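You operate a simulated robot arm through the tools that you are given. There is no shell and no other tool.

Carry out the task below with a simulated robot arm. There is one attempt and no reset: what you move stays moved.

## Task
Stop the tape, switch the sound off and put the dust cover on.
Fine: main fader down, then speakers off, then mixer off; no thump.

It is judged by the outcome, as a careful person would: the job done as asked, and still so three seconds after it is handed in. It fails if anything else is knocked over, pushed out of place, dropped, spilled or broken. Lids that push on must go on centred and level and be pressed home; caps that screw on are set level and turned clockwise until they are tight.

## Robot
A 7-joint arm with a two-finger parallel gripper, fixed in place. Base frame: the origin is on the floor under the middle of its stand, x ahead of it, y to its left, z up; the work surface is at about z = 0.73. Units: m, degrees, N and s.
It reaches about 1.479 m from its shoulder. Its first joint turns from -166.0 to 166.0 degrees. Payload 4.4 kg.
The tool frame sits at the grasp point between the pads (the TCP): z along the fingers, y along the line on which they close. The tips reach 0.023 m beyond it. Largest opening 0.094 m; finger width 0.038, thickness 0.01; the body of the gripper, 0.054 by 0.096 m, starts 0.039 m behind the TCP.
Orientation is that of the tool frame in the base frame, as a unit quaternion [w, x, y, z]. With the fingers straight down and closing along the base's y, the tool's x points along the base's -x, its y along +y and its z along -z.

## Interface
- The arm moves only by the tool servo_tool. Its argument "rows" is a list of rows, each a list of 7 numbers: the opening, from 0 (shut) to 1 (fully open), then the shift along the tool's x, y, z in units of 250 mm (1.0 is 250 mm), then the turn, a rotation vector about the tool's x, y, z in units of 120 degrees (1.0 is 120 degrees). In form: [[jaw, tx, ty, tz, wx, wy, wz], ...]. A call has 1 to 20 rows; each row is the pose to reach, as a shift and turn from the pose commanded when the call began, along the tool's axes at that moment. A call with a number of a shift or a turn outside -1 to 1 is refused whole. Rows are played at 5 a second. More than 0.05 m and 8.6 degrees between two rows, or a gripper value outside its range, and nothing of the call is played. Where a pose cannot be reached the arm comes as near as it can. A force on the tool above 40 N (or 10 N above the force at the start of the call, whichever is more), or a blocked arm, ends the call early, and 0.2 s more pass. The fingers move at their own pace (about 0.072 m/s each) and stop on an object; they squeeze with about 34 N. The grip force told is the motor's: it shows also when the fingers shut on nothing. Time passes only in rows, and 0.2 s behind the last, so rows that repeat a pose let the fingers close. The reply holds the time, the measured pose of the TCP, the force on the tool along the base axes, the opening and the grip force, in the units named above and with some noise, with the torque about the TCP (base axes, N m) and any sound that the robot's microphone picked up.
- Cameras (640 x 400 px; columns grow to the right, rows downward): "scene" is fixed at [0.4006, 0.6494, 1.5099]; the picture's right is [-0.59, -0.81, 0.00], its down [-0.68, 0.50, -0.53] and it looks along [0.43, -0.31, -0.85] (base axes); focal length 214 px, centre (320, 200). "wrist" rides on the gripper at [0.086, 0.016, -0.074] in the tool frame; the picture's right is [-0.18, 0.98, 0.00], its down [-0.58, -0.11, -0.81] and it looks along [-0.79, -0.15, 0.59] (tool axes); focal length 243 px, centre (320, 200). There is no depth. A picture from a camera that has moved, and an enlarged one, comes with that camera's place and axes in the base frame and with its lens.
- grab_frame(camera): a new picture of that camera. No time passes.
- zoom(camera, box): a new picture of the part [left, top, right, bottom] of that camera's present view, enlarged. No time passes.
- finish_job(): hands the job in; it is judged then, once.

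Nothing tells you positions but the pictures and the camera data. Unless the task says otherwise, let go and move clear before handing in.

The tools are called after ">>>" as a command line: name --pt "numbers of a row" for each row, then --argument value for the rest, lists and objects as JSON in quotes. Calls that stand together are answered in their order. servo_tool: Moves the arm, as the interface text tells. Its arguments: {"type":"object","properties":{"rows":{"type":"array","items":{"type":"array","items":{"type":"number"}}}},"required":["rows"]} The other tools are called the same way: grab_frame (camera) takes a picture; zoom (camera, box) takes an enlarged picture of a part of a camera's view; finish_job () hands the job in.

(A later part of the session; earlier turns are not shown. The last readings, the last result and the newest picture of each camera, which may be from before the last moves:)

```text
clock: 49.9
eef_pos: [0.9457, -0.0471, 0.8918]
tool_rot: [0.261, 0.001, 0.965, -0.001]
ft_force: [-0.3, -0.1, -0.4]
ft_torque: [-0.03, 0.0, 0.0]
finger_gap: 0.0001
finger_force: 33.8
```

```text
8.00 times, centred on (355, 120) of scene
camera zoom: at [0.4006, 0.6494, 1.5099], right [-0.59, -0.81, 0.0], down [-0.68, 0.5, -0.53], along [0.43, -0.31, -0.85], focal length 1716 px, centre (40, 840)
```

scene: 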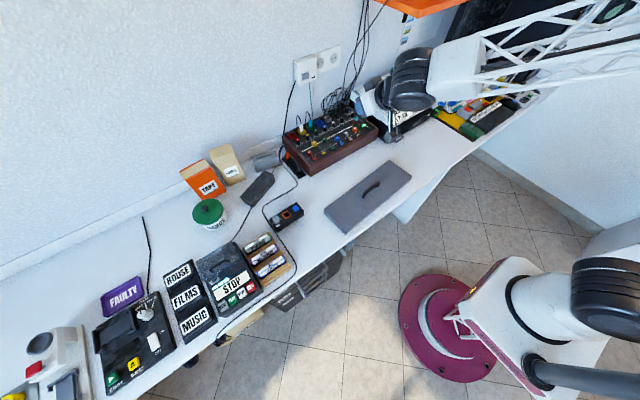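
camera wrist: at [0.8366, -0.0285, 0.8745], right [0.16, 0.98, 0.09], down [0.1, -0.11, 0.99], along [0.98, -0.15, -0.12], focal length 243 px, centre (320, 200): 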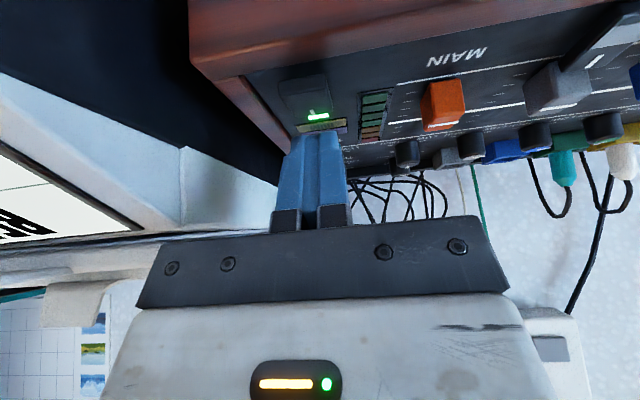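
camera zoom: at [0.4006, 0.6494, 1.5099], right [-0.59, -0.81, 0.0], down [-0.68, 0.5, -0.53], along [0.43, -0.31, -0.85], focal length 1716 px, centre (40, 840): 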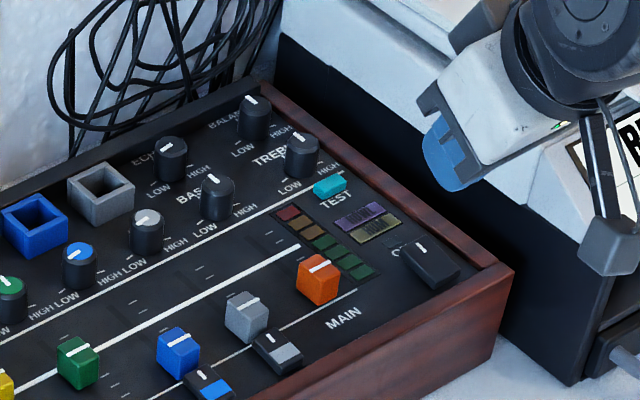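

The ON lamp is dark and the rocker's front end is now down, so the mixer is off and did not shift. Next I'll inspect the dust cover and the seat it must go on.

>>> servo_tool --pt "0 0.06 0.053 -0.135 0 0.042 0" --pt "0 0.121 0.107 -0.27 0 0.083 0" --pt "0 0.182 0.16 -0.405 0 0.125 0" --pt "0 0.243 0.213 -0.54 0 0.167 0" --pt "0 0.303 0.267 -0.675 0 0.208 0" --pt "0 0.364 0.32 -0.81 0 0.25 0"

>>> servo_tool --pt "0 0.13 0.1 0.05 0 0 0" --pt "0 0.26 0.2 0.1 0 0 0" --pt "0 0.39 0.3 0.15 0 0 0" --pt "0 0.52 0.4 0.2 0 0 0" --pt "0 0.65 0.5 0.25 0 0 0" --pt "0 0.8 0.6 0.3 0 0 0" --pt "0 0.8 0.6 0.3 0 0 0"

>>> grab_frame --camera "wrist"

>>> grab_frame --camera "scene"

```text
clock: 51.3
eef_pos: [0.7619, 0.0342, 1.0239]
tool_rot: [0.002, 0.001, 1.0, 0.001]
ft_force: [0.0, -0.7, -0.9]
ft_torque: [0.02, -0.02, -0.03]
finger_gap: 0.0001
finger_force: 34.5
```

```text
clock: 52.9
eef_pos: [0.561, 0.1832, 0.9467]
tool_rot: [0.002, 0.0, 1.0, 0.0]
ft_force: [0.3, 0.1, -0.4]
ft_torque: [-0.04, 0.0, 0.01]
finger_gap: 0.0
finger_force: 33.9
```

```text
taken
camera wrist: at [0.4746, 0.2002, 1.023], right [0.18, 0.98, 0.0], down [0.58, -0.11, 0.81], along [0.8, -0.15, -0.59], focal length 243 px, centre (320, 200)
```

wrist: 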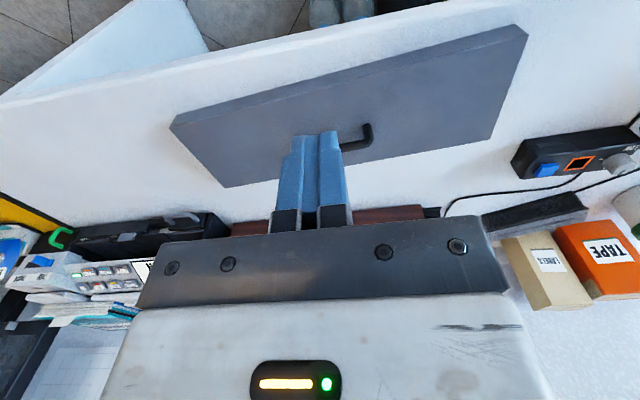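

```text
taken
```

scene: 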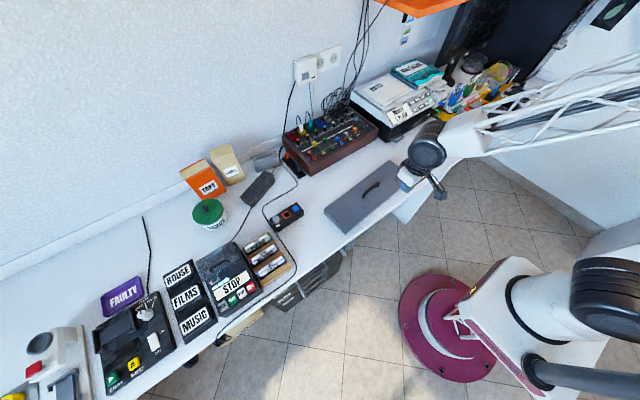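

>>> zoom --camera "wrist" --box '[160, 10, 360, 150]'

>>> zoom --camera "wrist" --box '[330, 10, 550, 170]'

>>> zoom --camera "scene" --box '[310, 150, 420, 240]'

>>> zoom --camera "scene" --box '[275, 95, 385, 180]'

```text
2.86 times, centred on (260, 80) of wrist
camera zoom: at [0.4746, 0.2002, 1.023], right [0.18, 0.98, 0.0], down [0.58, -0.11, 0.81], along [0.8, -0.15, -0.59], focal length 693 px, centre (491, 543)
```

zoom: 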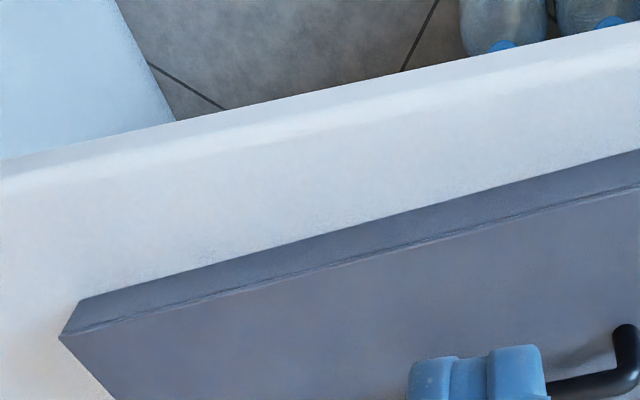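

```text
2.50 times, centred on (440, 90) of wrist
camera zoom: at [0.4746, 0.2002, 1.023], right [0.18, 0.98, 0.0], down [0.58, -0.11, 0.81], along [0.8, -0.15, -0.59], focal length 606 px, centre (20, 475)
```

zoom: 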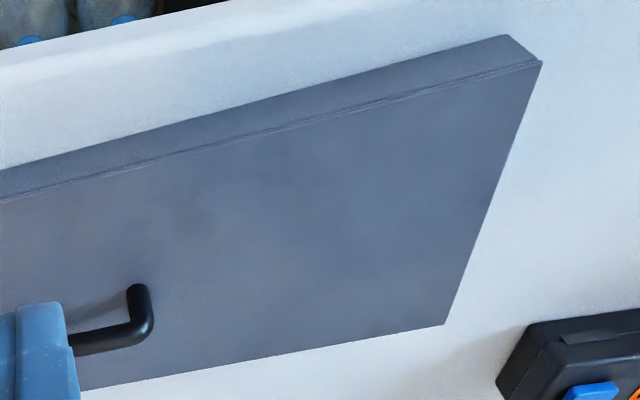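

```text
4.44 times, centred on (365, 195) of scene
camera zoom: at [0.4006, 0.6494, 1.5099], right [-0.59, -0.81, 0.0], down [-0.68, 0.5, -0.53], along [0.43, -0.31, -0.85], focal length 953 px, centre (120, 222)
```

zoom: 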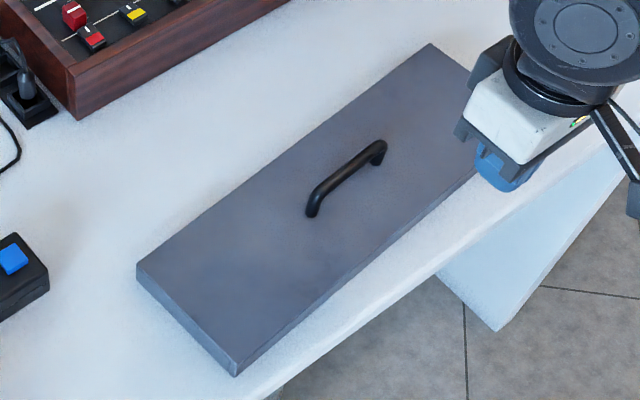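

```text
4.71 times, centred on (330, 138) of scene
camera zoom: at [0.4006, 0.6494, 1.5099], right [-0.59, -0.81, 0.0], down [-0.68, 0.5, -0.53], along [0.43, -0.31, -0.85], focal length 1009 px, centre (273, 494)
```

zoom: 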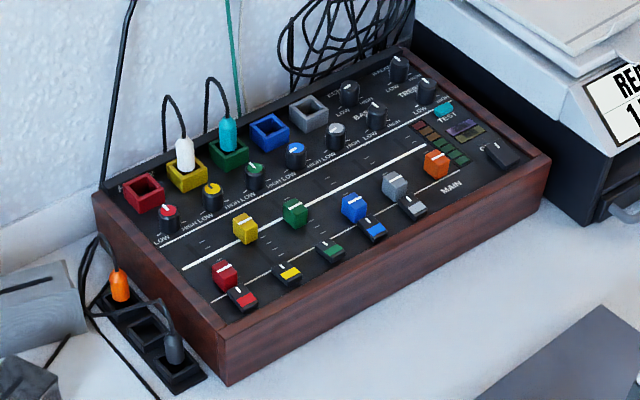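

The cover is about 0.41 x 0.13 x 0.03 m, turned about 5° and centred near (0.686, 0.179). Its length matches the mixer, so it rests on the wooden frame over the fader section. I'll turn the gripper to grasp across its handle.

>>> servo_tool --pt "0.2 -0.042 -0.001 0 0 0 -0.066" --pt "0.4 -0.083 -0.003 0 0 0 -0.132" --pt "0.6 -0.125 -0.004 0 0 0 -0.1975" --pt "0.6 -0.167 -0.005 0 0 0 -0.263" --pt "0.6 -0.208 -0.007 0 0 0 -0.329" --pt "0.6 -0.25 -0.008 0 0 0 -0.395" --pt "0.6 -0.292 -0.009 0 0 0 -0.461" --pt "0.6 -0.333 -0.011 0 0 0 -0.527" --pt "0.6 -0.375 -0.012 0 0 0 -0.593" --pt "0.6 -0.417 -0.013 0 0 0 -0.658" --pt "0.6 -0.458 -0.015 0 0 0 -0.724" --pt "0.6 -0.5 -0.016 0 0 0 -0.79" --pt "0.6 -0.5 -0.016 0 0 0 -0.79"

>>> grab_frame --camera "wrist"

>>> grab_frame --camera "scene"

```text
clock: 55.7
eef_pos: [0.6894, 0.177, 0.946]
tool_rot: [-0.002, 0.736, -0.677, 0.002]
ft_force: [0.0, -0.9, 0.5]
ft_torque: [-0.01, 0.01, 0.0]
finger_gap: 0.0563
finger_force: 0.2
```

```text
taken
camera wrist: at [0.6808, 0.0916, 1.0226], right [-0.99, 0.1, -0.01], down [0.06, 0.59, 0.81], along [0.08, 0.8, -0.59], focal length 243 px, centre (320, 200)
```

wrist: 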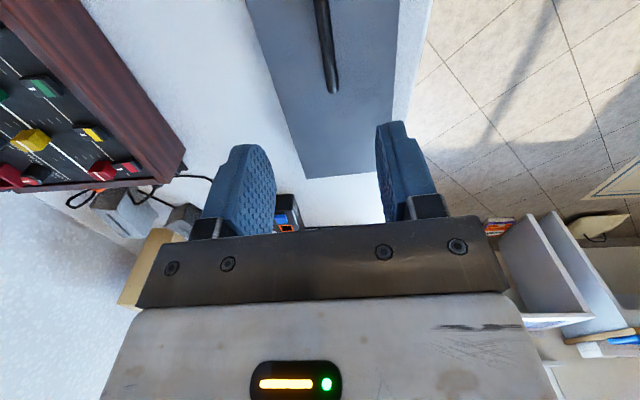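

```text
taken
```

scene: 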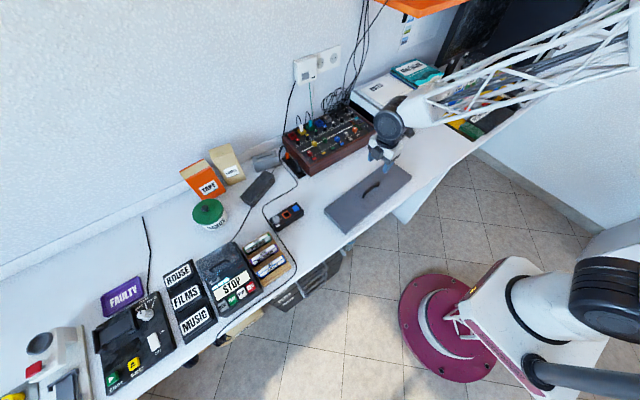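

>>> servo_tool --pt "0.6 -0.009 0.017 0.12 0 0 0" --pt "0.6 -0.009 0.017 0.24 0 0 0" --pt "0.6 -0.009 0.017 0.36 0 0 0" --pt "0.6 -0.009 0.017 0.46 0 0 0" --pt "0.6 -0.009 0.017 0.46 0 0 0"

>>> grab_frame --camera "wrist"

>>> zoom --camera "scene" --box '[320, 140, 430, 240]'

```text
clock: 56.9
eef_pos: [0.6872, 0.1801, 0.8312]
tool_rot: [-0.002, 0.736, -0.677, 0.002]
ft_force: [0.4, -0.4, 0.6]
ft_torque: [-0.01, -0.01, -0.01]
finger_gap: 0.0565
finger_force: 0.1
```

```text
taken
camera wrist: at [0.6769, 0.0936, 0.9077], right [-0.99, 0.1, -0.01], down [0.06, 0.59, 0.81], along [0.09, 0.8, -0.59], focal length 243 px, centre (320, 200)
```

wrist: 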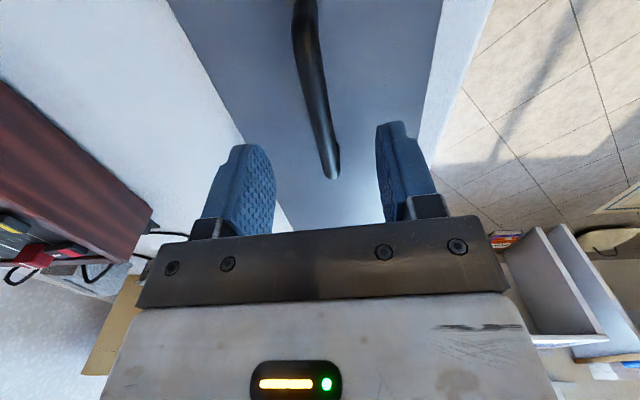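

```text
4.00 times, centred on (375, 190) of scene
camera zoom: at [0.4006, 0.6494, 1.5099], right [-0.59, -0.81, 0.0], down [-0.68, 0.5, -0.53], along [0.43, -0.31, -0.85], focal length 858 px, centre (100, 240)
```

zoom: 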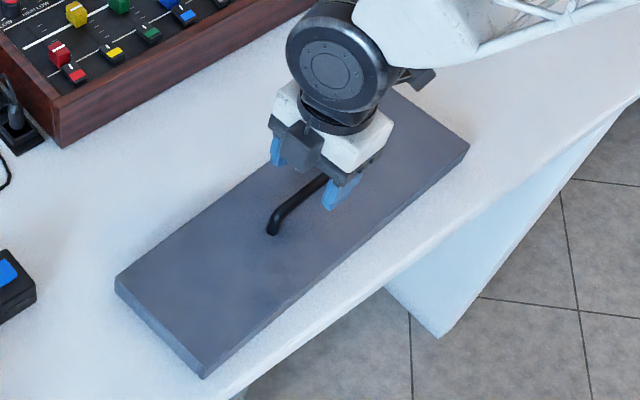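

>>> servo_tool --pt "0.6 0 0.003 0.06 0 0 0" --pt "0.6 0 0.003 0.12 0 0 0" --pt "0.6 0 0.003 0.15 0 0 0" --pt "0.6 0 0.003 0.168 0 0 0" --pt "0.6 0 0.003 0.168 0 0 0"

>>> grab_frame --camera "wrist"

>>> zoom --camera "wrist" --box '[220, 80, 420, 220]'

```text
clock: 58.1
eef_pos: [0.6857, 0.1792, 0.7909]
tool_rot: [-0.003, 0.736, -0.677, 0.002]
ft_force: [-0.1, -0.2, -0.5]
ft_torque: [-0.01, 0.02, 0.02]
finger_gap: 0.0566
finger_force: 0.0
```

```text
taken
camera wrist: at [0.676, 0.0936, 0.8658], right [-0.99, 0.1, -0.01], down [0.06, 0.59, 0.81], along [0.09, 0.8, -0.59], focal length 243 px, centre (320, 200)
```

wrist: 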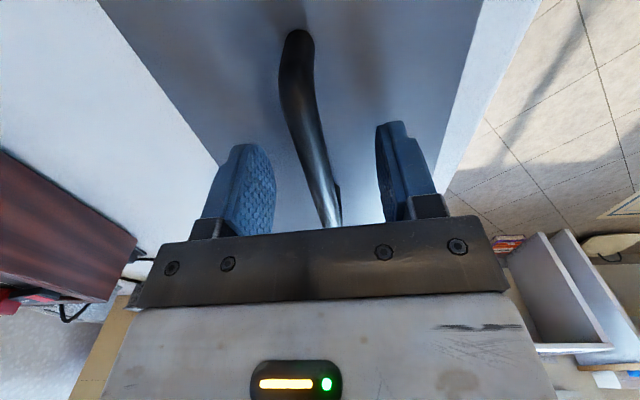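

```text
2.86 times, centred on (320, 150) of wrist
camera zoom: at [0.676, 0.0936, 0.8658], right [-0.99, 0.1, -0.01], down [0.06, 0.59, 0.81], along [0.09, 0.8, -0.59], focal length 693 px, centre (320, 343)
```

zoom: 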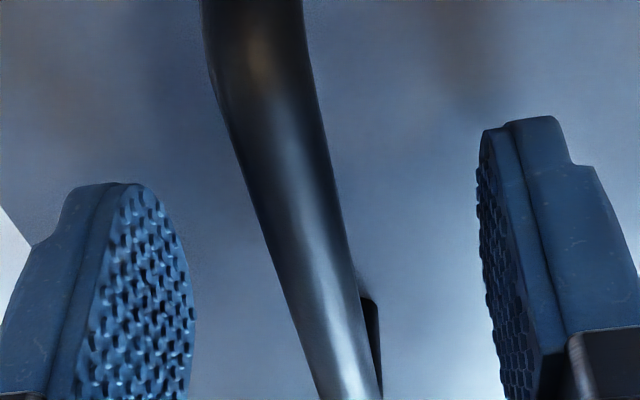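

The bar is between the fingers, so I'm closing on the handle.

>>> servo_tool --pt "0.4 0 0 0 0 0 0" --pt "0.2 0 0 0 0 0 0" --pt "0.1 0 0 0 0 0 0" --pt "0 0 0 0 0 0 0" --pt "0 0 0 0 0 0 0" --pt "0 0 0 0 0 0 0"

>>> zoom --camera "wrist" --box '[220, 80, 420, 220]'

```text
clock: 59.5
eef_pos: [0.6858, 0.1806, 0.7892]
tool_rot: [-0.001, 0.736, -0.677, 0.001]
ft_force: [1.0, 0.5, 0.6]
ft_torque: [-0.01, 0.02, -0.19]
finger_gap: 0.011
finger_force: 33.9
```

```text
2.86 times, centred on (320, 150) of wrist
camera zoom: at [0.6759, 0.0936, 0.8659], right [-0.99, 0.1, -0.01], down [0.06, 0.59, 0.81], along [0.09, 0.8, -0.59], focal length 693 px, centre (320, 343)
```

zoom: 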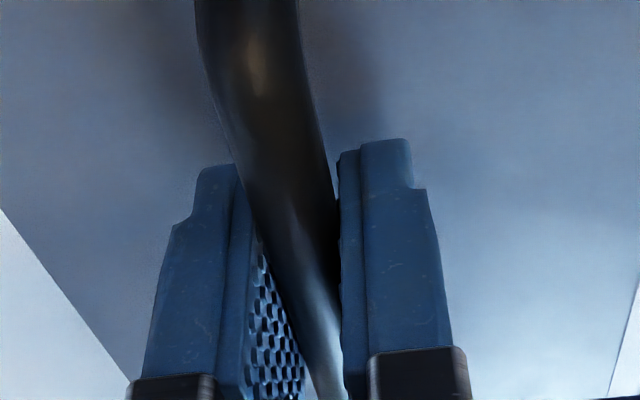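

>>> servo_tool --pt "0 0 0 -0.02 0 0 0" --pt "0 0 0 -0.06 0 0 0" --pt "0 0 0 -0.12 0 0 0" --pt "0 0 0 -0.2 0 0 0" --pt "0 0 0 -0.2 0 0 0"

>>> grab_frame --camera "wrist"

>>> grab_frame --camera "scene"

```text
clock: 60.7
eef_pos: [0.6863, 0.1799, 0.8399]
tool_rot: [-0.001, 0.737, -0.676, 0.002]
ft_force: [0.6, -0.4, -2.3]
ft_torque: [0.02, -0.06, 0.02]
finger_gap: 0.0111
finger_force: 33.2
```

```text
taken
camera wrist: at [0.6772, 0.0938, 0.9156], right [-0.99, 0.1, 0.0], down [0.06, 0.59, 0.81], along [0.09, 0.8, -0.59], focal length 243 px, centre (320, 200)
```

wrist: 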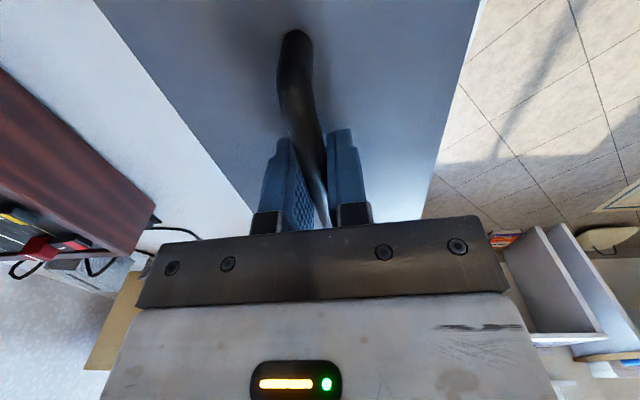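

```text
taken
```

scene: 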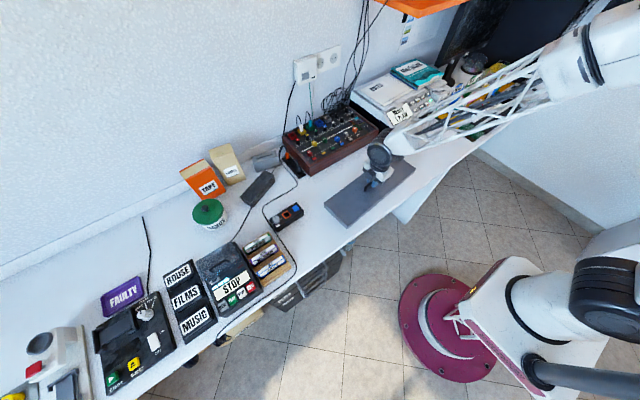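

The cover is lifted, level and light (about 2.3 N). I'll raise it, square it with the mixer and carry it over slowly.

>>> servo_tool --pt "0 0 0 -0.09 0 0 0.01" --pt "0 0 0 -0.18 0 0 0.02" --pt "0 0 0 -0.27 0 0 0.03" --pt "0 0 0 -0.36 0 0 0.041" --pt "0 0 0 -0.36 0 0 0.041"

>>> servo_tool --pt "0 0.02 -0.1 0 0 0 0" --pt "0 0.04 -0.2 0 0 0 0" --pt "0 0.06 -0.3 0 0 0 0" --pt "0 0.08 -0.4 0 0 0 0" --pt "0 0.1 -0.5 0 0 0 0" --pt "0 0.12 -0.6 0 0 0 0" --pt "0 0.14 -0.7 0 0 0 0" --pt "0 0.16 -0.8 0 0 0 0" --pt "0 0.16 -0.8 0 0 0 0"

>>> grab_frame --camera "scene"

>>> grab_frame --camera "wrist"

```text
clock: 61.9
eef_pos: [0.6853, 0.1788, 0.9306]
tool_rot: [0.001, -0.706, 0.708, -0.002]
ft_force: [-0.1, 0.7, -2.6]
ft_torque: [0.01, -0.03, 0.0]
finger_gap: 0.0113
finger_force: 33.9
```

```text
clock: 63.9
eef_pos: [0.8839, 0.1405, 0.9304]
tool_rot: [0.003, -0.705, 0.709, -0.002]
ft_force: [0.4, 0.2, -2.4]
ft_torque: [0.02, -0.03, -0.01]
finger_gap: 0.0114
finger_force: 33.9
```

```text
taken
```

scene: 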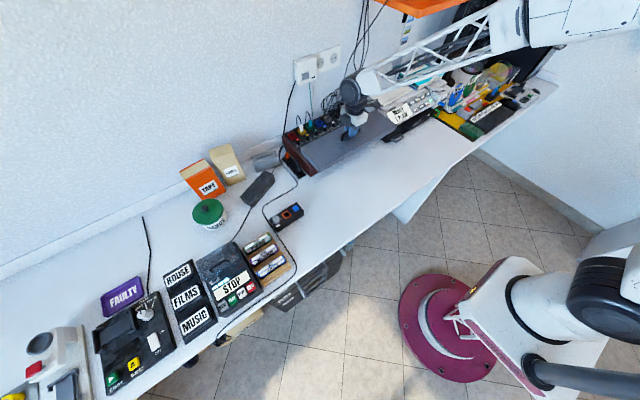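

```text
taken
camera wrist: at [0.8682, 0.055, 1.0067], right [-0.98, 0.19, -0.01], down [0.11, 0.58, 0.81], along [0.15, 0.79, -0.59], focal length 243 px, centre (320, 200)
```

wrist: 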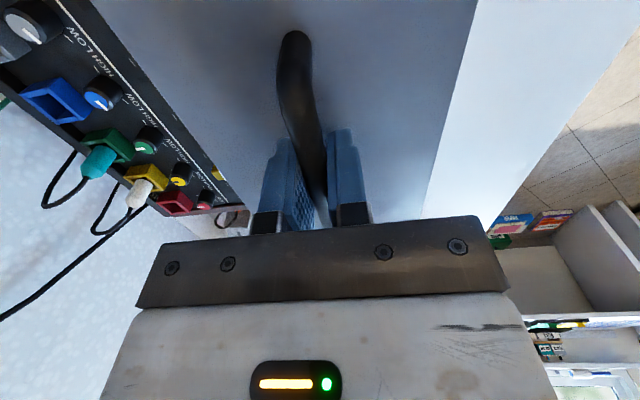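

>>> zoom --camera "scene" --box '[270, 90, 410, 190]'

>>> zoom --camera "wrist" --box '[60, 0, 300, 240]'

```text
4.00 times, centred on (340, 140) of scene
camera zoom: at [0.4006, 0.6494, 1.5099], right [-0.59, -0.81, 0.0], down [-0.68, 0.5, -0.53], along [0.43, -0.31, -0.85], focal length 858 px, centre (240, 440)
```

zoom: 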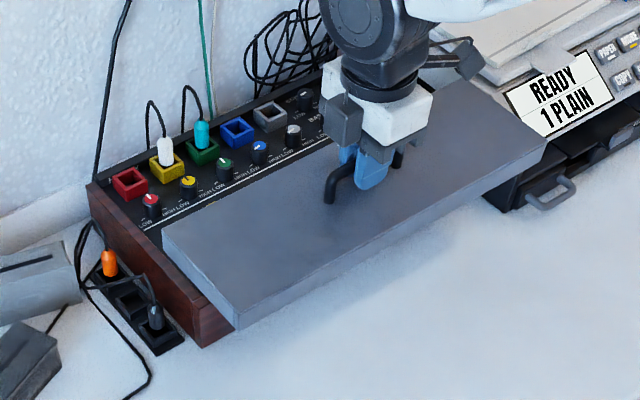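

```text
1.67 times, centred on (180, 120) of wrist
camera zoom: at [0.8682, 0.055, 1.0067], right [-0.98, 0.19, -0.01], down [0.11, 0.58, 0.81], along [0.15, 0.79, -0.59], focal length 404 px, centre (553, 333)
```

zoom: 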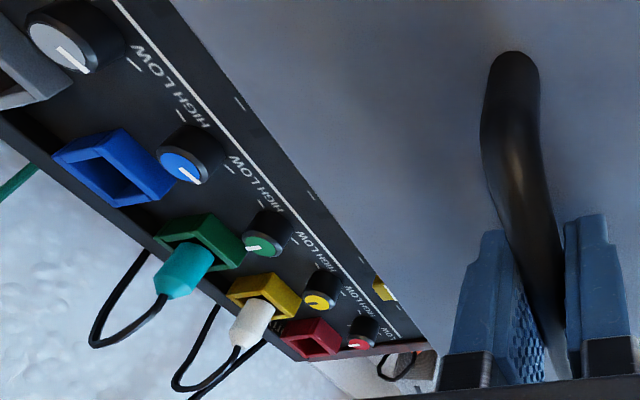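

>>> servo_tool --pt "0 0.015 -0.1 0 0 0 0" --pt "0 0.03 -0.2 0 0 0 0" --pt "0 0.045 -0.3 0 0 0 0" --pt "0 0.06 -0.404 0 0 0 -0.0025" --pt "0 0.06 -0.404 0 0 0 -0.0025"

>>> zoom --camera "scene" --box '[270, 90, 410, 190]'

>>> grab_frame --camera "wrist"

```text
clock: 65.1
eef_pos: [0.9853, 0.123, 0.932]
tool_rot: [-0.002, 0.708, -0.706, 0.002]
ft_force: [1.1, 0.0, -2.5]
ft_torque: [-0.02, -0.04, -0.01]
finger_gap: 0.0112
finger_force: 33.9
```

```text
4.00 times, centred on (340, 140) of scene
camera zoom: at [0.4006, 0.6494, 1.5099], right [-0.59, -0.81, 0.0], down [-0.68, 0.5, -0.53], along [0.43, -0.31, -0.85], focal length 858 px, centre (240, 440)
```

zoom: 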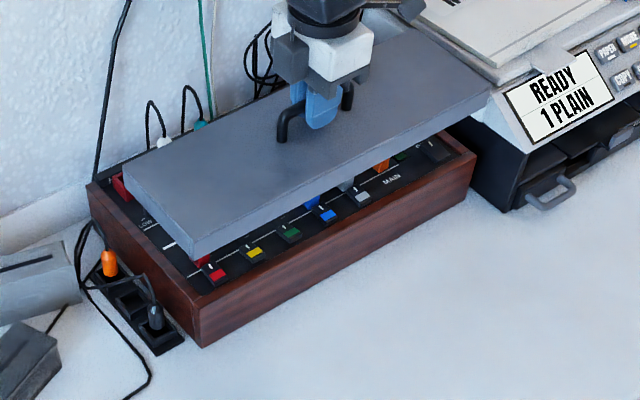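

```text
taken
camera wrist: at [0.9689, 0.0382, 1.0088], right [-0.98, 0.18, 0.0], down [0.1, 0.58, 0.81], along [0.15, 0.79, -0.59], focal length 243 px, centre (320, 200)
```

wrist: 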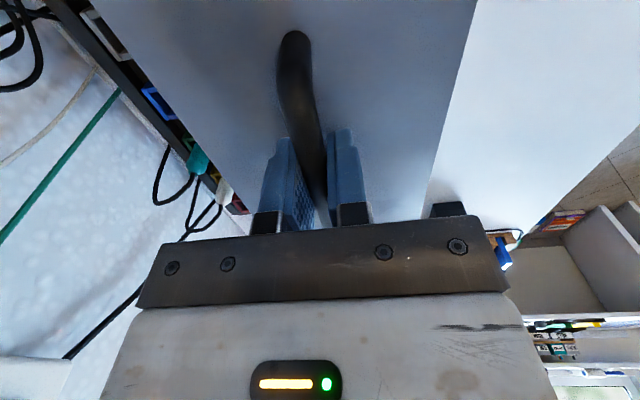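

>>> zoom --camera "scene" --box '[370, 95, 410, 125]'

>>> zoom --camera "scene" --box '[290, 125, 340, 165]'

>>> zoom --camera "scene" --box '[360, 90, 400, 120]'

```text
13.33 times, centred on (390, 110) of scene
camera zoom: at [0.4006, 0.6494, 1.5099], right [-0.59, -0.81, 0.0], down [-0.68, 0.5, -0.53], along [0.43, -0.31, -0.85], focal length 2860 px, centre (-613, 1400)
```

zoom: 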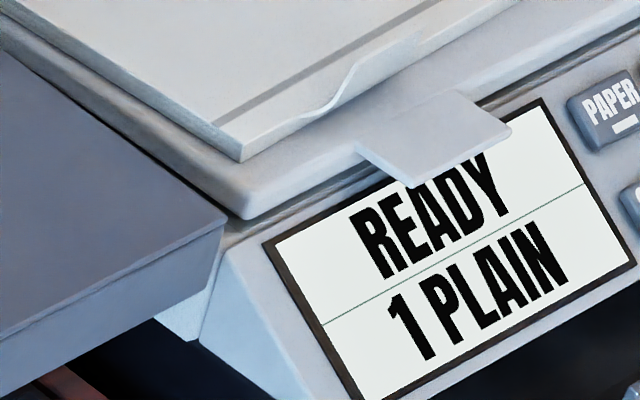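

```text
10.00 times, centred on (315, 145) of scene
camera zoom: at [0.4006, 0.6494, 1.5099], right [-0.59, -0.81, 0.0], down [-0.68, 0.5, -0.53], along [0.43, -0.31, -0.85], focal length 2145 px, centre (370, 750)
```

zoom: 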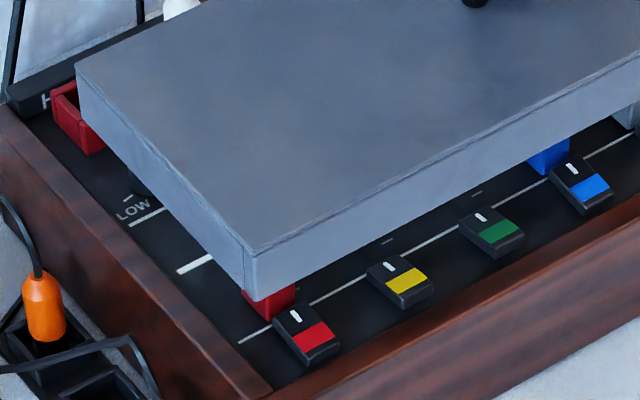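

```text
13.33 times, centred on (380, 105) of scene
camera zoom: at [0.4006, 0.6494, 1.5099], right [-0.59, -0.81, 0.0], down [-0.68, 0.5, -0.53], along [0.43, -0.31, -0.85], focal length 2860 px, centre (-480, 1467)
```

zoom: 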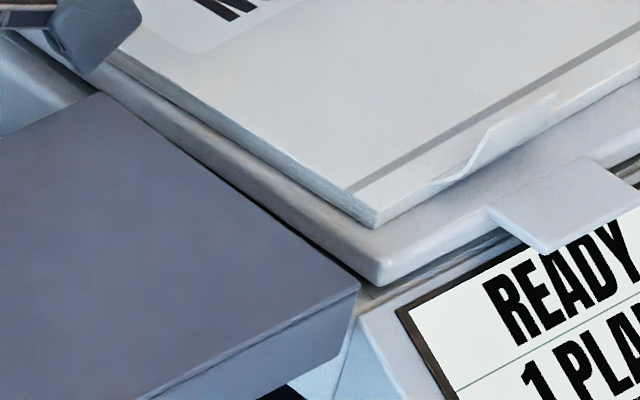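

The cover hovers squarely over the fader section, about 2.5 mm too far toward +y. I'll correct that and lower it to just above the frame.

>>> servo_tool --pt "0 0.01 0 0.06 0 0 0" --pt "0 0.01 0 0.12 0 0 0" --pt "0 0.01 0 0.17 0 0 0" --pt "0 0.01 0 0.21 0 0 0" --pt "0 0.01 0 0.24 0 0 0" --pt "0 0.01 0 0.24 0 0 0"

>>> zoom --camera "scene" --box '[270, 90, 410, 190]'

>>> zoom --camera "scene" --box '[290, 125, 340, 165]'

>>> zoom --camera "scene" --box '[355, 95, 395, 125]'

>>> grab_frame --camera "wrist"

```text
clock: 66.5
eef_pos: [0.9845, 0.1217, 0.8726]
tool_rot: [0.002, -0.707, 0.707, -0.001]
ft_force: [0.5, 0.2, -1.8]
ft_torque: [0.05, -0.01, 0.01]
finger_gap: 0.0112
finger_force: 33.9
```

```text
4.00 times, centred on (340, 140) of scene
camera zoom: at [0.4006, 0.6494, 1.5099], right [-0.59, -0.81, 0.0], down [-0.68, 0.5, -0.53], along [0.43, -0.31, -0.85], focal length 858 px, centre (240, 440)
```

zoom: 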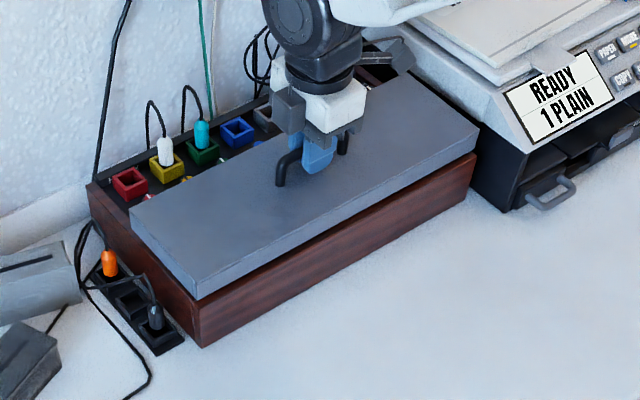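

```text
10.00 times, centred on (315, 145) of scene
camera zoom: at [0.4006, 0.6494, 1.5099], right [-0.59, -0.81, 0.0], down [-0.68, 0.5, -0.53], along [0.43, -0.31, -0.85], focal length 2145 px, centre (370, 750)
```

zoom: 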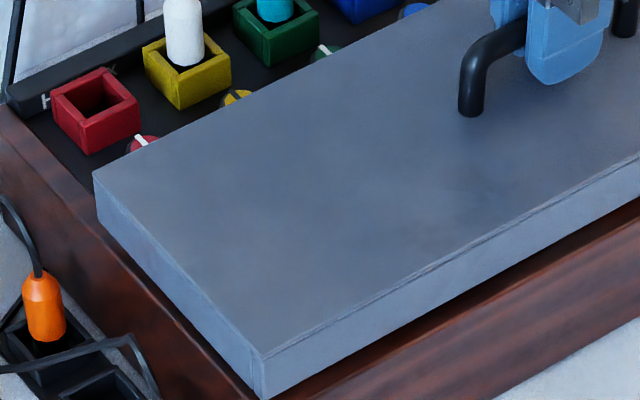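

```text
13.33 times, centred on (375, 110) of scene
camera zoom: at [0.4006, 0.6494, 1.5099], right [-0.59, -0.81, 0.0], down [-0.68, 0.5, -0.53], along [0.43, -0.31, -0.85], focal length 2860 px, centre (-413, 1400)
```

zoom: 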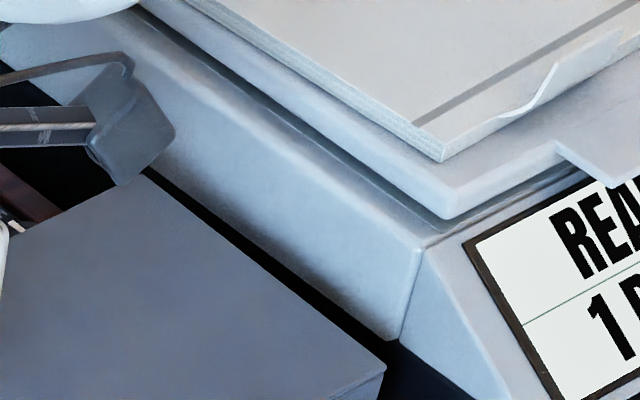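

```text
taken
camera wrist: at [0.9689, 0.0373, 0.9483], right [-0.98, 0.18, -0.01], down [0.1, 0.58, 0.81], along [0.15, 0.79, -0.59], focal length 243 px, centre (320, 200)
```

wrist: 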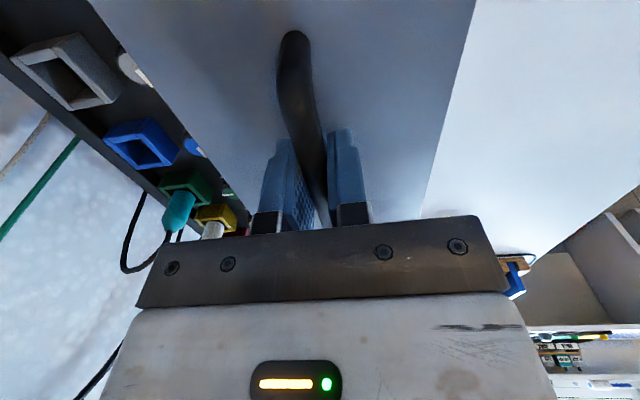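

>>> servo_tool --pt "0 0.008 -0.002 0.012 0 0 0" --pt "0 0.008 -0.002 0.022 0 0 0" --pt "0 0.008 -0.002 0.03 0 0 0" --pt "0 0.008 -0.002 0.036 0 0 0"

>>> zoom --camera "scene" --box '[270, 90, 410, 190]'

```text
clock: 67.5
eef_pos: [0.9857, 0.1208, 0.8648]
tool_rot: [-0.003, 0.708, -0.706, 0.003]
ft_force: [-5.8, -0.4, 16.5]
ft_torque: [-0.14, 0.02, -0.04]
finger_gap: 0.011
finger_force: 34.0
```

```text
4.00 times, centred on (340, 140) of scene
camera zoom: at [0.4006, 0.6494, 1.5099], right [-0.59, -0.81, 0.0], down [-0.68, 0.5, -0.53], along [0.43, -0.31, -0.85], focal length 858 px, centre (240, 440)
```

zoom: 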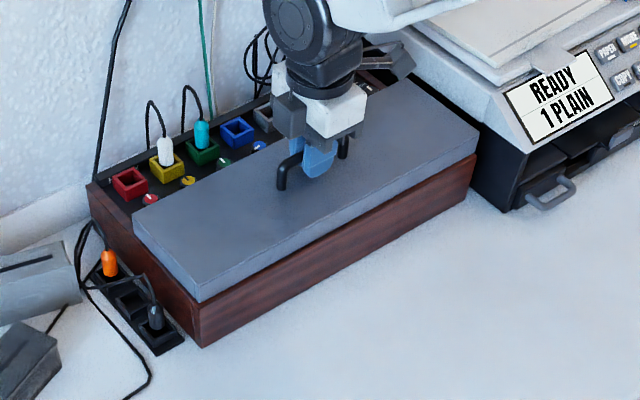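

I have contact at the expected height with 16 N on the frame. I'll ease the pressure off and check that the cover is seated level all round.

>>> servo_tool --pt "0 0 0 -0.005 0 0 0" --pt "0 0 0 -0.005 0 0 0"

>>> zoom --camera "scene" --box '[285, 130, 335, 180]'

>>> zoom --camera "scene" --box '[350, 105, 400, 145]'

>>> grab_frame --camera "wrist"

```text
clock: 68.1
eef_pos: [0.9868, 0.1204, 0.8642]
tool_rot: [-0.002, 0.708, -0.707, 0.003]
ft_force: [-5.9, 3.0, 18.2]
ft_torque: [0.06, -0.03, -0.01]
finger_gap: 0.0111
finger_force: 34.1
```

```text
8.00 times, centred on (310, 155) of scene
camera zoom: at [0.4006, 0.6494, 1.5099], right [-0.59, -0.81, 0.0], down [-0.68, 0.5, -0.53], along [0.43, -0.31, -0.85], focal length 1716 px, centre (400, 560)
```

zoom: 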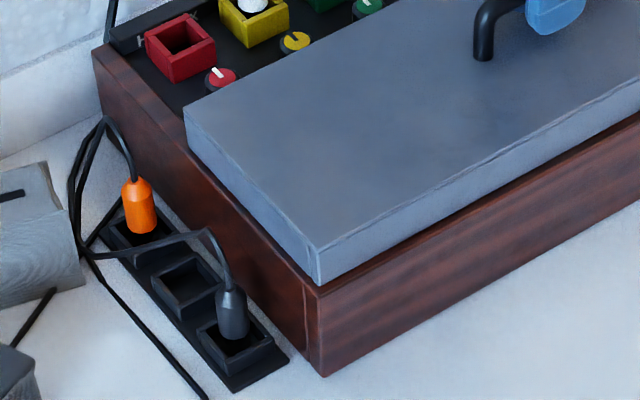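

```text
10.00 times, centred on (375, 125) of scene
camera zoom: at [0.4006, 0.6494, 1.5099], right [-0.59, -0.81, 0.0], down [-0.68, 0.5, -0.53], along [0.43, -0.31, -0.85], focal length 2145 px, centre (-230, 950)
```

zoom: 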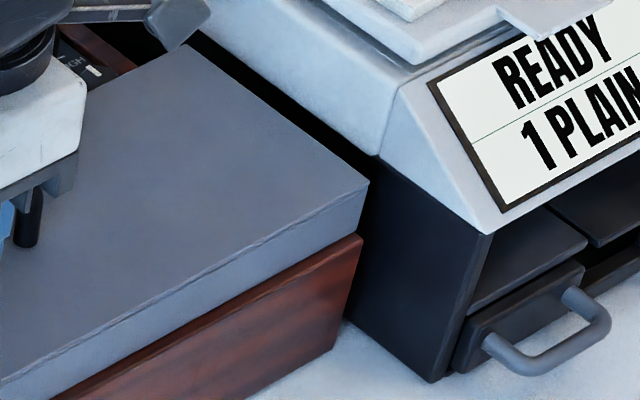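

```text
taken
camera wrist: at [0.9703, 0.0347, 0.9407], right [-0.98, 0.18, -0.01], down [0.1, 0.58, 0.81], along [0.15, 0.79, -0.59], focal length 243 px, centre (320, 200)
```

wrist: 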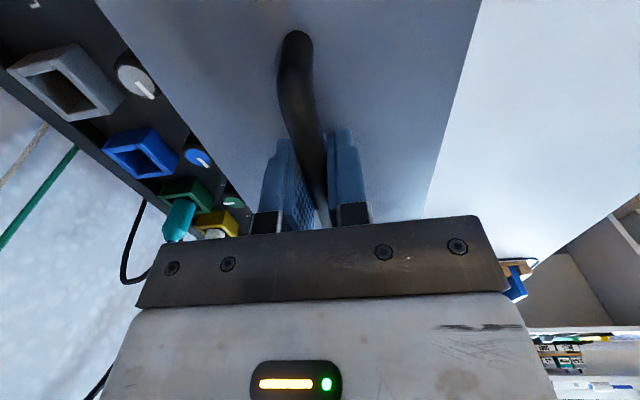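

>>> servo_tool --pt "0 0 0 -0.006 0 0 0" --pt "0 0 0 -0.006 0 0 0"

```text
clock: 68.7
eef_pos: [0.9866, 0.1203, 0.8645]
tool_rot: [-0.002, 0.708, -0.706, 0.002]
ft_force: [2.2, -0.3, 4.3]
ft_torque: [0.06, 0.01, -0.01]
finger_gap: 0.0111
finger_force: 33.7
```

The load is down to 4 N with negligible torque, so the cover sits evenly. I'm releasing the handle and lifting straight up.

>>> servo_tool --pt "0.15 0 0 0 0 0 0" --pt "0.3 0 0 0 0 0 0" --pt "0.5 0 0 0 0 0 0" --pt "0.5 0 0 -0.06 0 0 0" --pt "0.5 0 0 -0.16 0 0 0" --pt "0.5 0 0 -0.3 0 0 0" --pt "0.5 0 0 -0.45 0 0 0" --pt "0.5 0 0 -0.6 0 0 0"

>>> grab_frame --camera "wrist"

>>> zoom --camera "scene" --box '[270, 90, 410, 190]'

```text
clock: 70.5
eef_pos: [0.9846, 0.1192, 1.0154]
tool_rot: [-0.001, 0.707, -0.707, 0.001]
ft_force: [0.3, 0.0, -0.9]
ft_torque: [0.01, -0.03, 0.01]
finger_gap: 0.0472
finger_force: 0.1
```

```text
taken
camera wrist: at [0.968, 0.0342, 1.0917], right [-0.98, 0.18, 0.0], down [0.1, 0.58, 0.81], along [0.15, 0.79, -0.59], focal length 243 px, centre (320, 200)
```

wrist: 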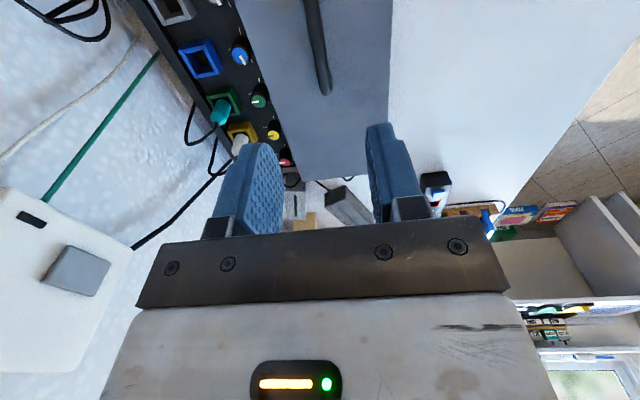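

```text
4.00 times, centred on (340, 140) of scene
camera zoom: at [0.4006, 0.6494, 1.5099], right [-0.59, -0.81, 0.0], down [-0.68, 0.5, -0.53], along [0.43, -0.31, -0.85], focal length 858 px, centre (240, 440)
```

zoom: 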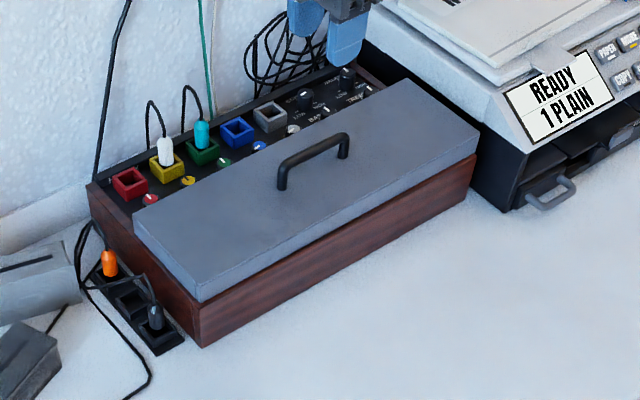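

The cover sits squarely on the mixer. I'll back away, turn the wrist forward again and check the seating from the front at a low angle.

>>> servo_tool --pt "0.5 0 0.08 -0.01 0 0 0.0625" --pt "0.5 0 0.16 -0.02 0 0 0.125" --pt "0.5 0 0.24 -0.02 0 0 0.1875" --pt "0.5 0 0.32 -0.02 0 0 0.25" --pt "0.5 0 0.4 -0.02 0 0 0.3125" --pt "0.5 0 0.48 -0.02 0 0 0.375" --pt "0.5 0 0.56 0 0 0 0.4375" --pt "0.5 0 0.64 0.03 0 0 0.5" --pt "0.5 0 0.72 0.06 0 0 0.5625" --pt "0.5 0 0.8 0.09 0 0 0.625" --pt "0.5 0 0.88 0.12 0 0 0.6875" --pt "0.5 0 0.96 0.14 0 0 0.75" --pt "0.5 0 0.96 0.14 0 0 0.75"

>>> servo_tool --pt "0.5 0.06 0 0.04 0 -0.05 0" --pt "0.5 0.12 0 0.08 0 -0.1 0" --pt "0.5 0.18 0 0.12 0 -0.15 0" --pt "0.5 0.24 0 0.16 0 -0.2 0" --pt "0.5 0.3 0 0.2 0 -0.25 0" --pt "0.5 0.3 0 0.2 0 -0.25 0"

>>> grab_frame --camera "wrist"

>>> zoom --camera "wrist" --box '[140, 40, 340, 170]'

>>> zoom --camera "wrist" --box '[320, 20, 520, 150]'

```text
clock: 73.3
eef_pos: [0.7471, 0.1211, 0.9771]
tool_rot: [0.003, -0.001, 1.0, -0.001]
ft_force: [0.0, 0.3, -0.2]
ft_torque: [0.01, -0.01, 0.03]
finger_gap: 0.0469
finger_force: 0.0
```

```text
clock: 74.7
eef_pos: [0.6698, 0.1204, 0.9285]
tool_rot: [0.262, -0.001, 0.965, 0.0]
ft_force: [0.3, 0.6, 0.8]
ft_torque: [0.01, 0.0, 0.02]
finger_gap: 0.0468
finger_force: 0.0
```

```text
taken
camera wrist: at [0.5581, 0.1375, 0.9506], right [0.16, 0.98, 0.09], down [0.09, -0.11, 0.99], along [0.98, -0.15, -0.11], focal length 243 px, centre (320, 200)
```

wrist: 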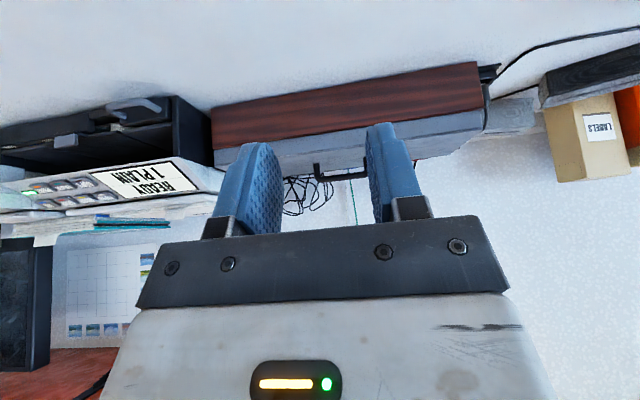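

```text
3.08 times, centred on (240, 105) of wrist
camera zoom: at [0.5581, 0.1375, 0.9506], right [0.16, 0.98, 0.09], down [0.09, -0.11, 0.99], along [0.98, -0.15, -0.11], focal length 746 px, centre (566, 492)
```

zoom: 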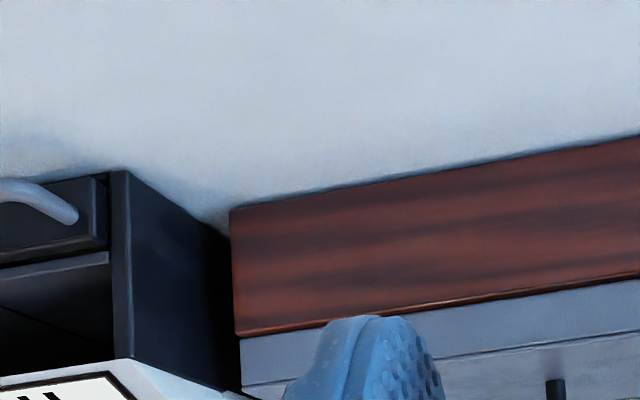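

```text
3.08 times, centred on (420, 85) of wrist
camera zoom: at [0.5581, 0.1375, 0.9506], right [0.16, 0.98, 0.09], down [0.09, -0.11, 0.99], along [0.98, -0.15, -0.11], focal length 746 px, centre (12, 554)
```

zoom: 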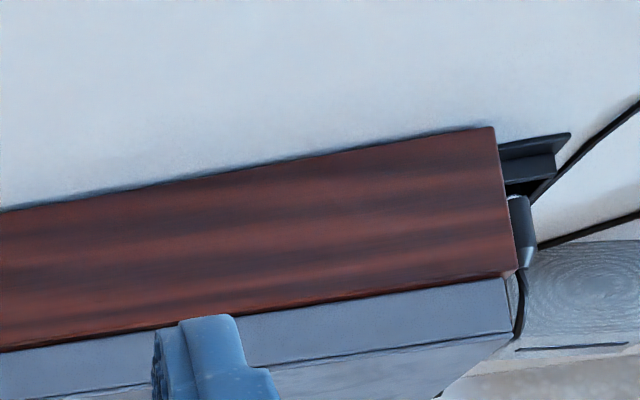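

>>> zoom --camera "scene" --box '[290, 125, 340, 165]'

>>> zoom --camera "scene" --box '[350, 100, 400, 140]'

>>> grab_frame --camera "scene"

```text
10.00 times, centred on (315, 145) of scene
camera zoom: at [0.4006, 0.6494, 1.5099], right [-0.59, -0.81, 0.0], down [-0.68, 0.5, -0.53], along [0.43, -0.31, -0.85], focal length 2145 px, centre (370, 750)
```

zoom: 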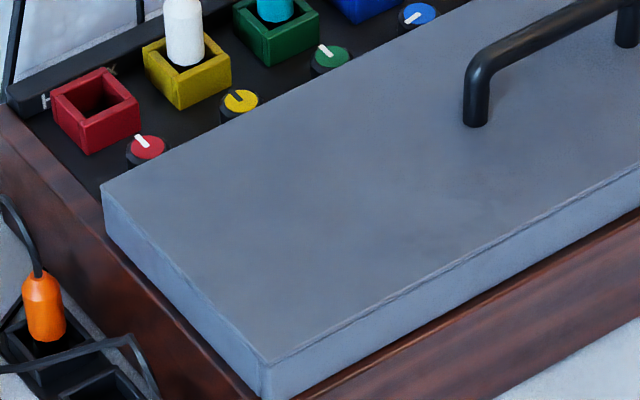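

```text
10.00 times, centred on (375, 120) of scene
camera zoom: at [0.4006, 0.6494, 1.5099], right [-0.59, -0.81, 0.0], down [-0.68, 0.5, -0.53], along [0.43, -0.31, -0.85], focal length 2145 px, centre (-230, 1000)
```

zoom: 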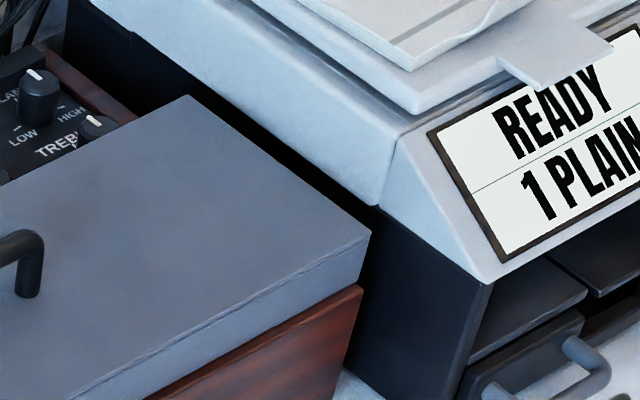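

```text
taken
```

scene: 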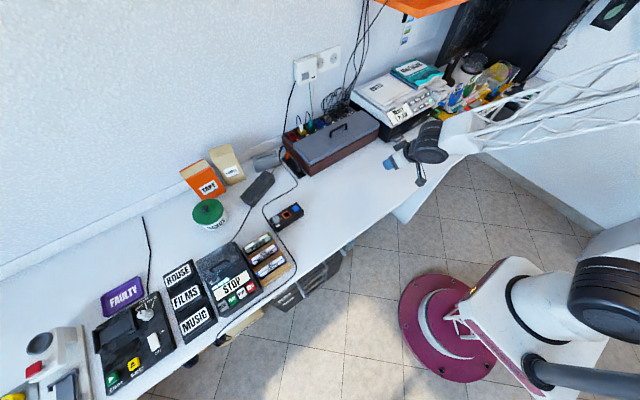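

From the front the cover sits flush and centred to within about a millimetre. To check it's level front to back I'll take a side view from the left end.

>>> servo_tool --pt "0.2 -0.08 0.16 -0.04 0 0.042 0" --pt "0 -0.16 0.33 -0.08 0 0.083 0" --pt "0 -0.24 0.5 -0.11 0 0.125 0" --pt "0 -0.32 0.67 -0.14 0 0.167 0" --pt "0 -0.4 0.83 -0.16 0 0.208 0" --pt "0 -0.477 1.0 -0.186 0 0.25 0"

>>> servo_tool --pt "0 -0.07 0.043 0 0 0 0.0625" --pt "0 -0.14 0.087 0 0 0 0.125" --pt "0 -0.21 0.13 0 0 0 0.1875" --pt "0 -0.28 0.173 0 0 0 0.25" --pt "0 -0.35 0.217 0 0 0 0.3125" --pt "0 -0.42 0.26 0 0 0 0.375" --pt "0 -0.49 0.303 0 0 0 0.4375" --pt "0 -0.56 0.347 0 0 0 0.5" --pt "0 -0.63 0.39 0 0 0 0.5625" --pt "0 -0.7 0.433 0 0 0 0.625" --pt "0 -0.77 0.477 0 0 0 0.6875" --pt "0 -0.84 0.52 0 0 0 0.75"

>>> servo_tool --pt "0 0 0 0.07 0 -0.05 0" --pt "0 0 0 0.14 0 -0.1 0" --pt "0 0 0 0.21 0 -0.15 0" --pt "0 0 0 0.28 0 -0.2 0" --pt "0 0 0 0.32 0 -0.25 0" --pt "0 0 0 0.32 0 -0.25 0"

>>> grab_frame --camera "wrist"

```text
clock: 76.1
eef_pos: [0.7491, 0.3699, 1.0283]
tool_rot: [0.002, -0.001, 1.0, 0.001]
ft_force: [-0.3, 0.9, -0.1]
ft_torque: [-0.01, 0.02, 0.01]
finger_gap: 0.0
finger_force: 33.6
```

```text
clock: 78.7
eef_pos: [0.959, 0.5002, 1.03]
tool_rot: [0.003, 0.707, 0.707, 0.002]
ft_force: [-0.9, 0.1, 0.5]
ft_torque: [-0.01, -0.02, 0.02]
finger_gap: 0.0
finger_force: 34.2
```

```text
clock: 80.1
eef_pos: [0.9602, 0.5012, 0.9496]
tool_rot: [0.185, 0.683, 0.683, -0.18]
ft_force: [0.1, 0.5, -0.3]
ft_torque: [-0.02, -0.03, 0.01]
finger_gap: 0.0
finger_force: 33.6
```

```text
taken
camera wrist: at [0.9757, 0.6142, 0.9727], right [0.98, -0.16, 0.1], down [-0.11, -0.1, 0.99], along [-0.15, -0.98, -0.12], focal length 243 px, centre (320, 200)
```

wrist: 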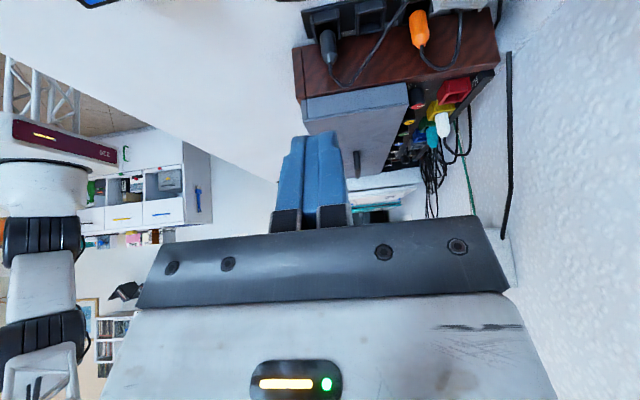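

>>> zoom --camera "wrist" --box '[280, 0, 510, 190]'

>>> zoom --camera "wrist" --box '[290, 60, 430, 160]'

```text
2.11 times, centred on (395, 95) of wrist
camera zoom: at [0.9757, 0.6142, 0.9727], right [0.98, -0.16, 0.1], down [-0.11, -0.1, 0.99], along [-0.15, -0.98, -0.12], focal length 511 px, centre (162, 421)
```

zoom: 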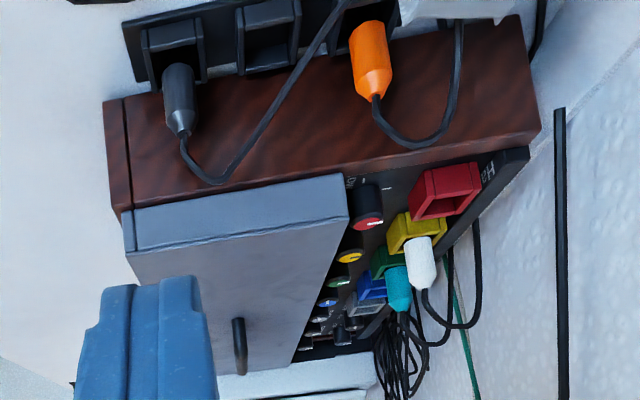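

```text
4.00 times, centred on (360, 110) of wrist
camera zoom: at [0.9757, 0.6142, 0.9727], right [0.98, -0.16, 0.1], down [-0.11, -0.1, 0.99], along [-0.15, -0.98, -0.12], focal length 970 px, centre (160, 560)
```

zoom: 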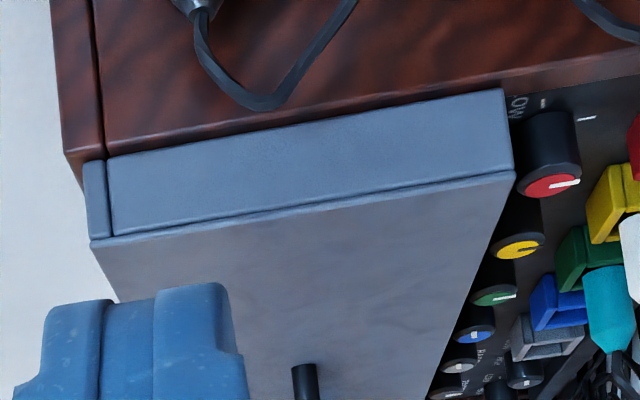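

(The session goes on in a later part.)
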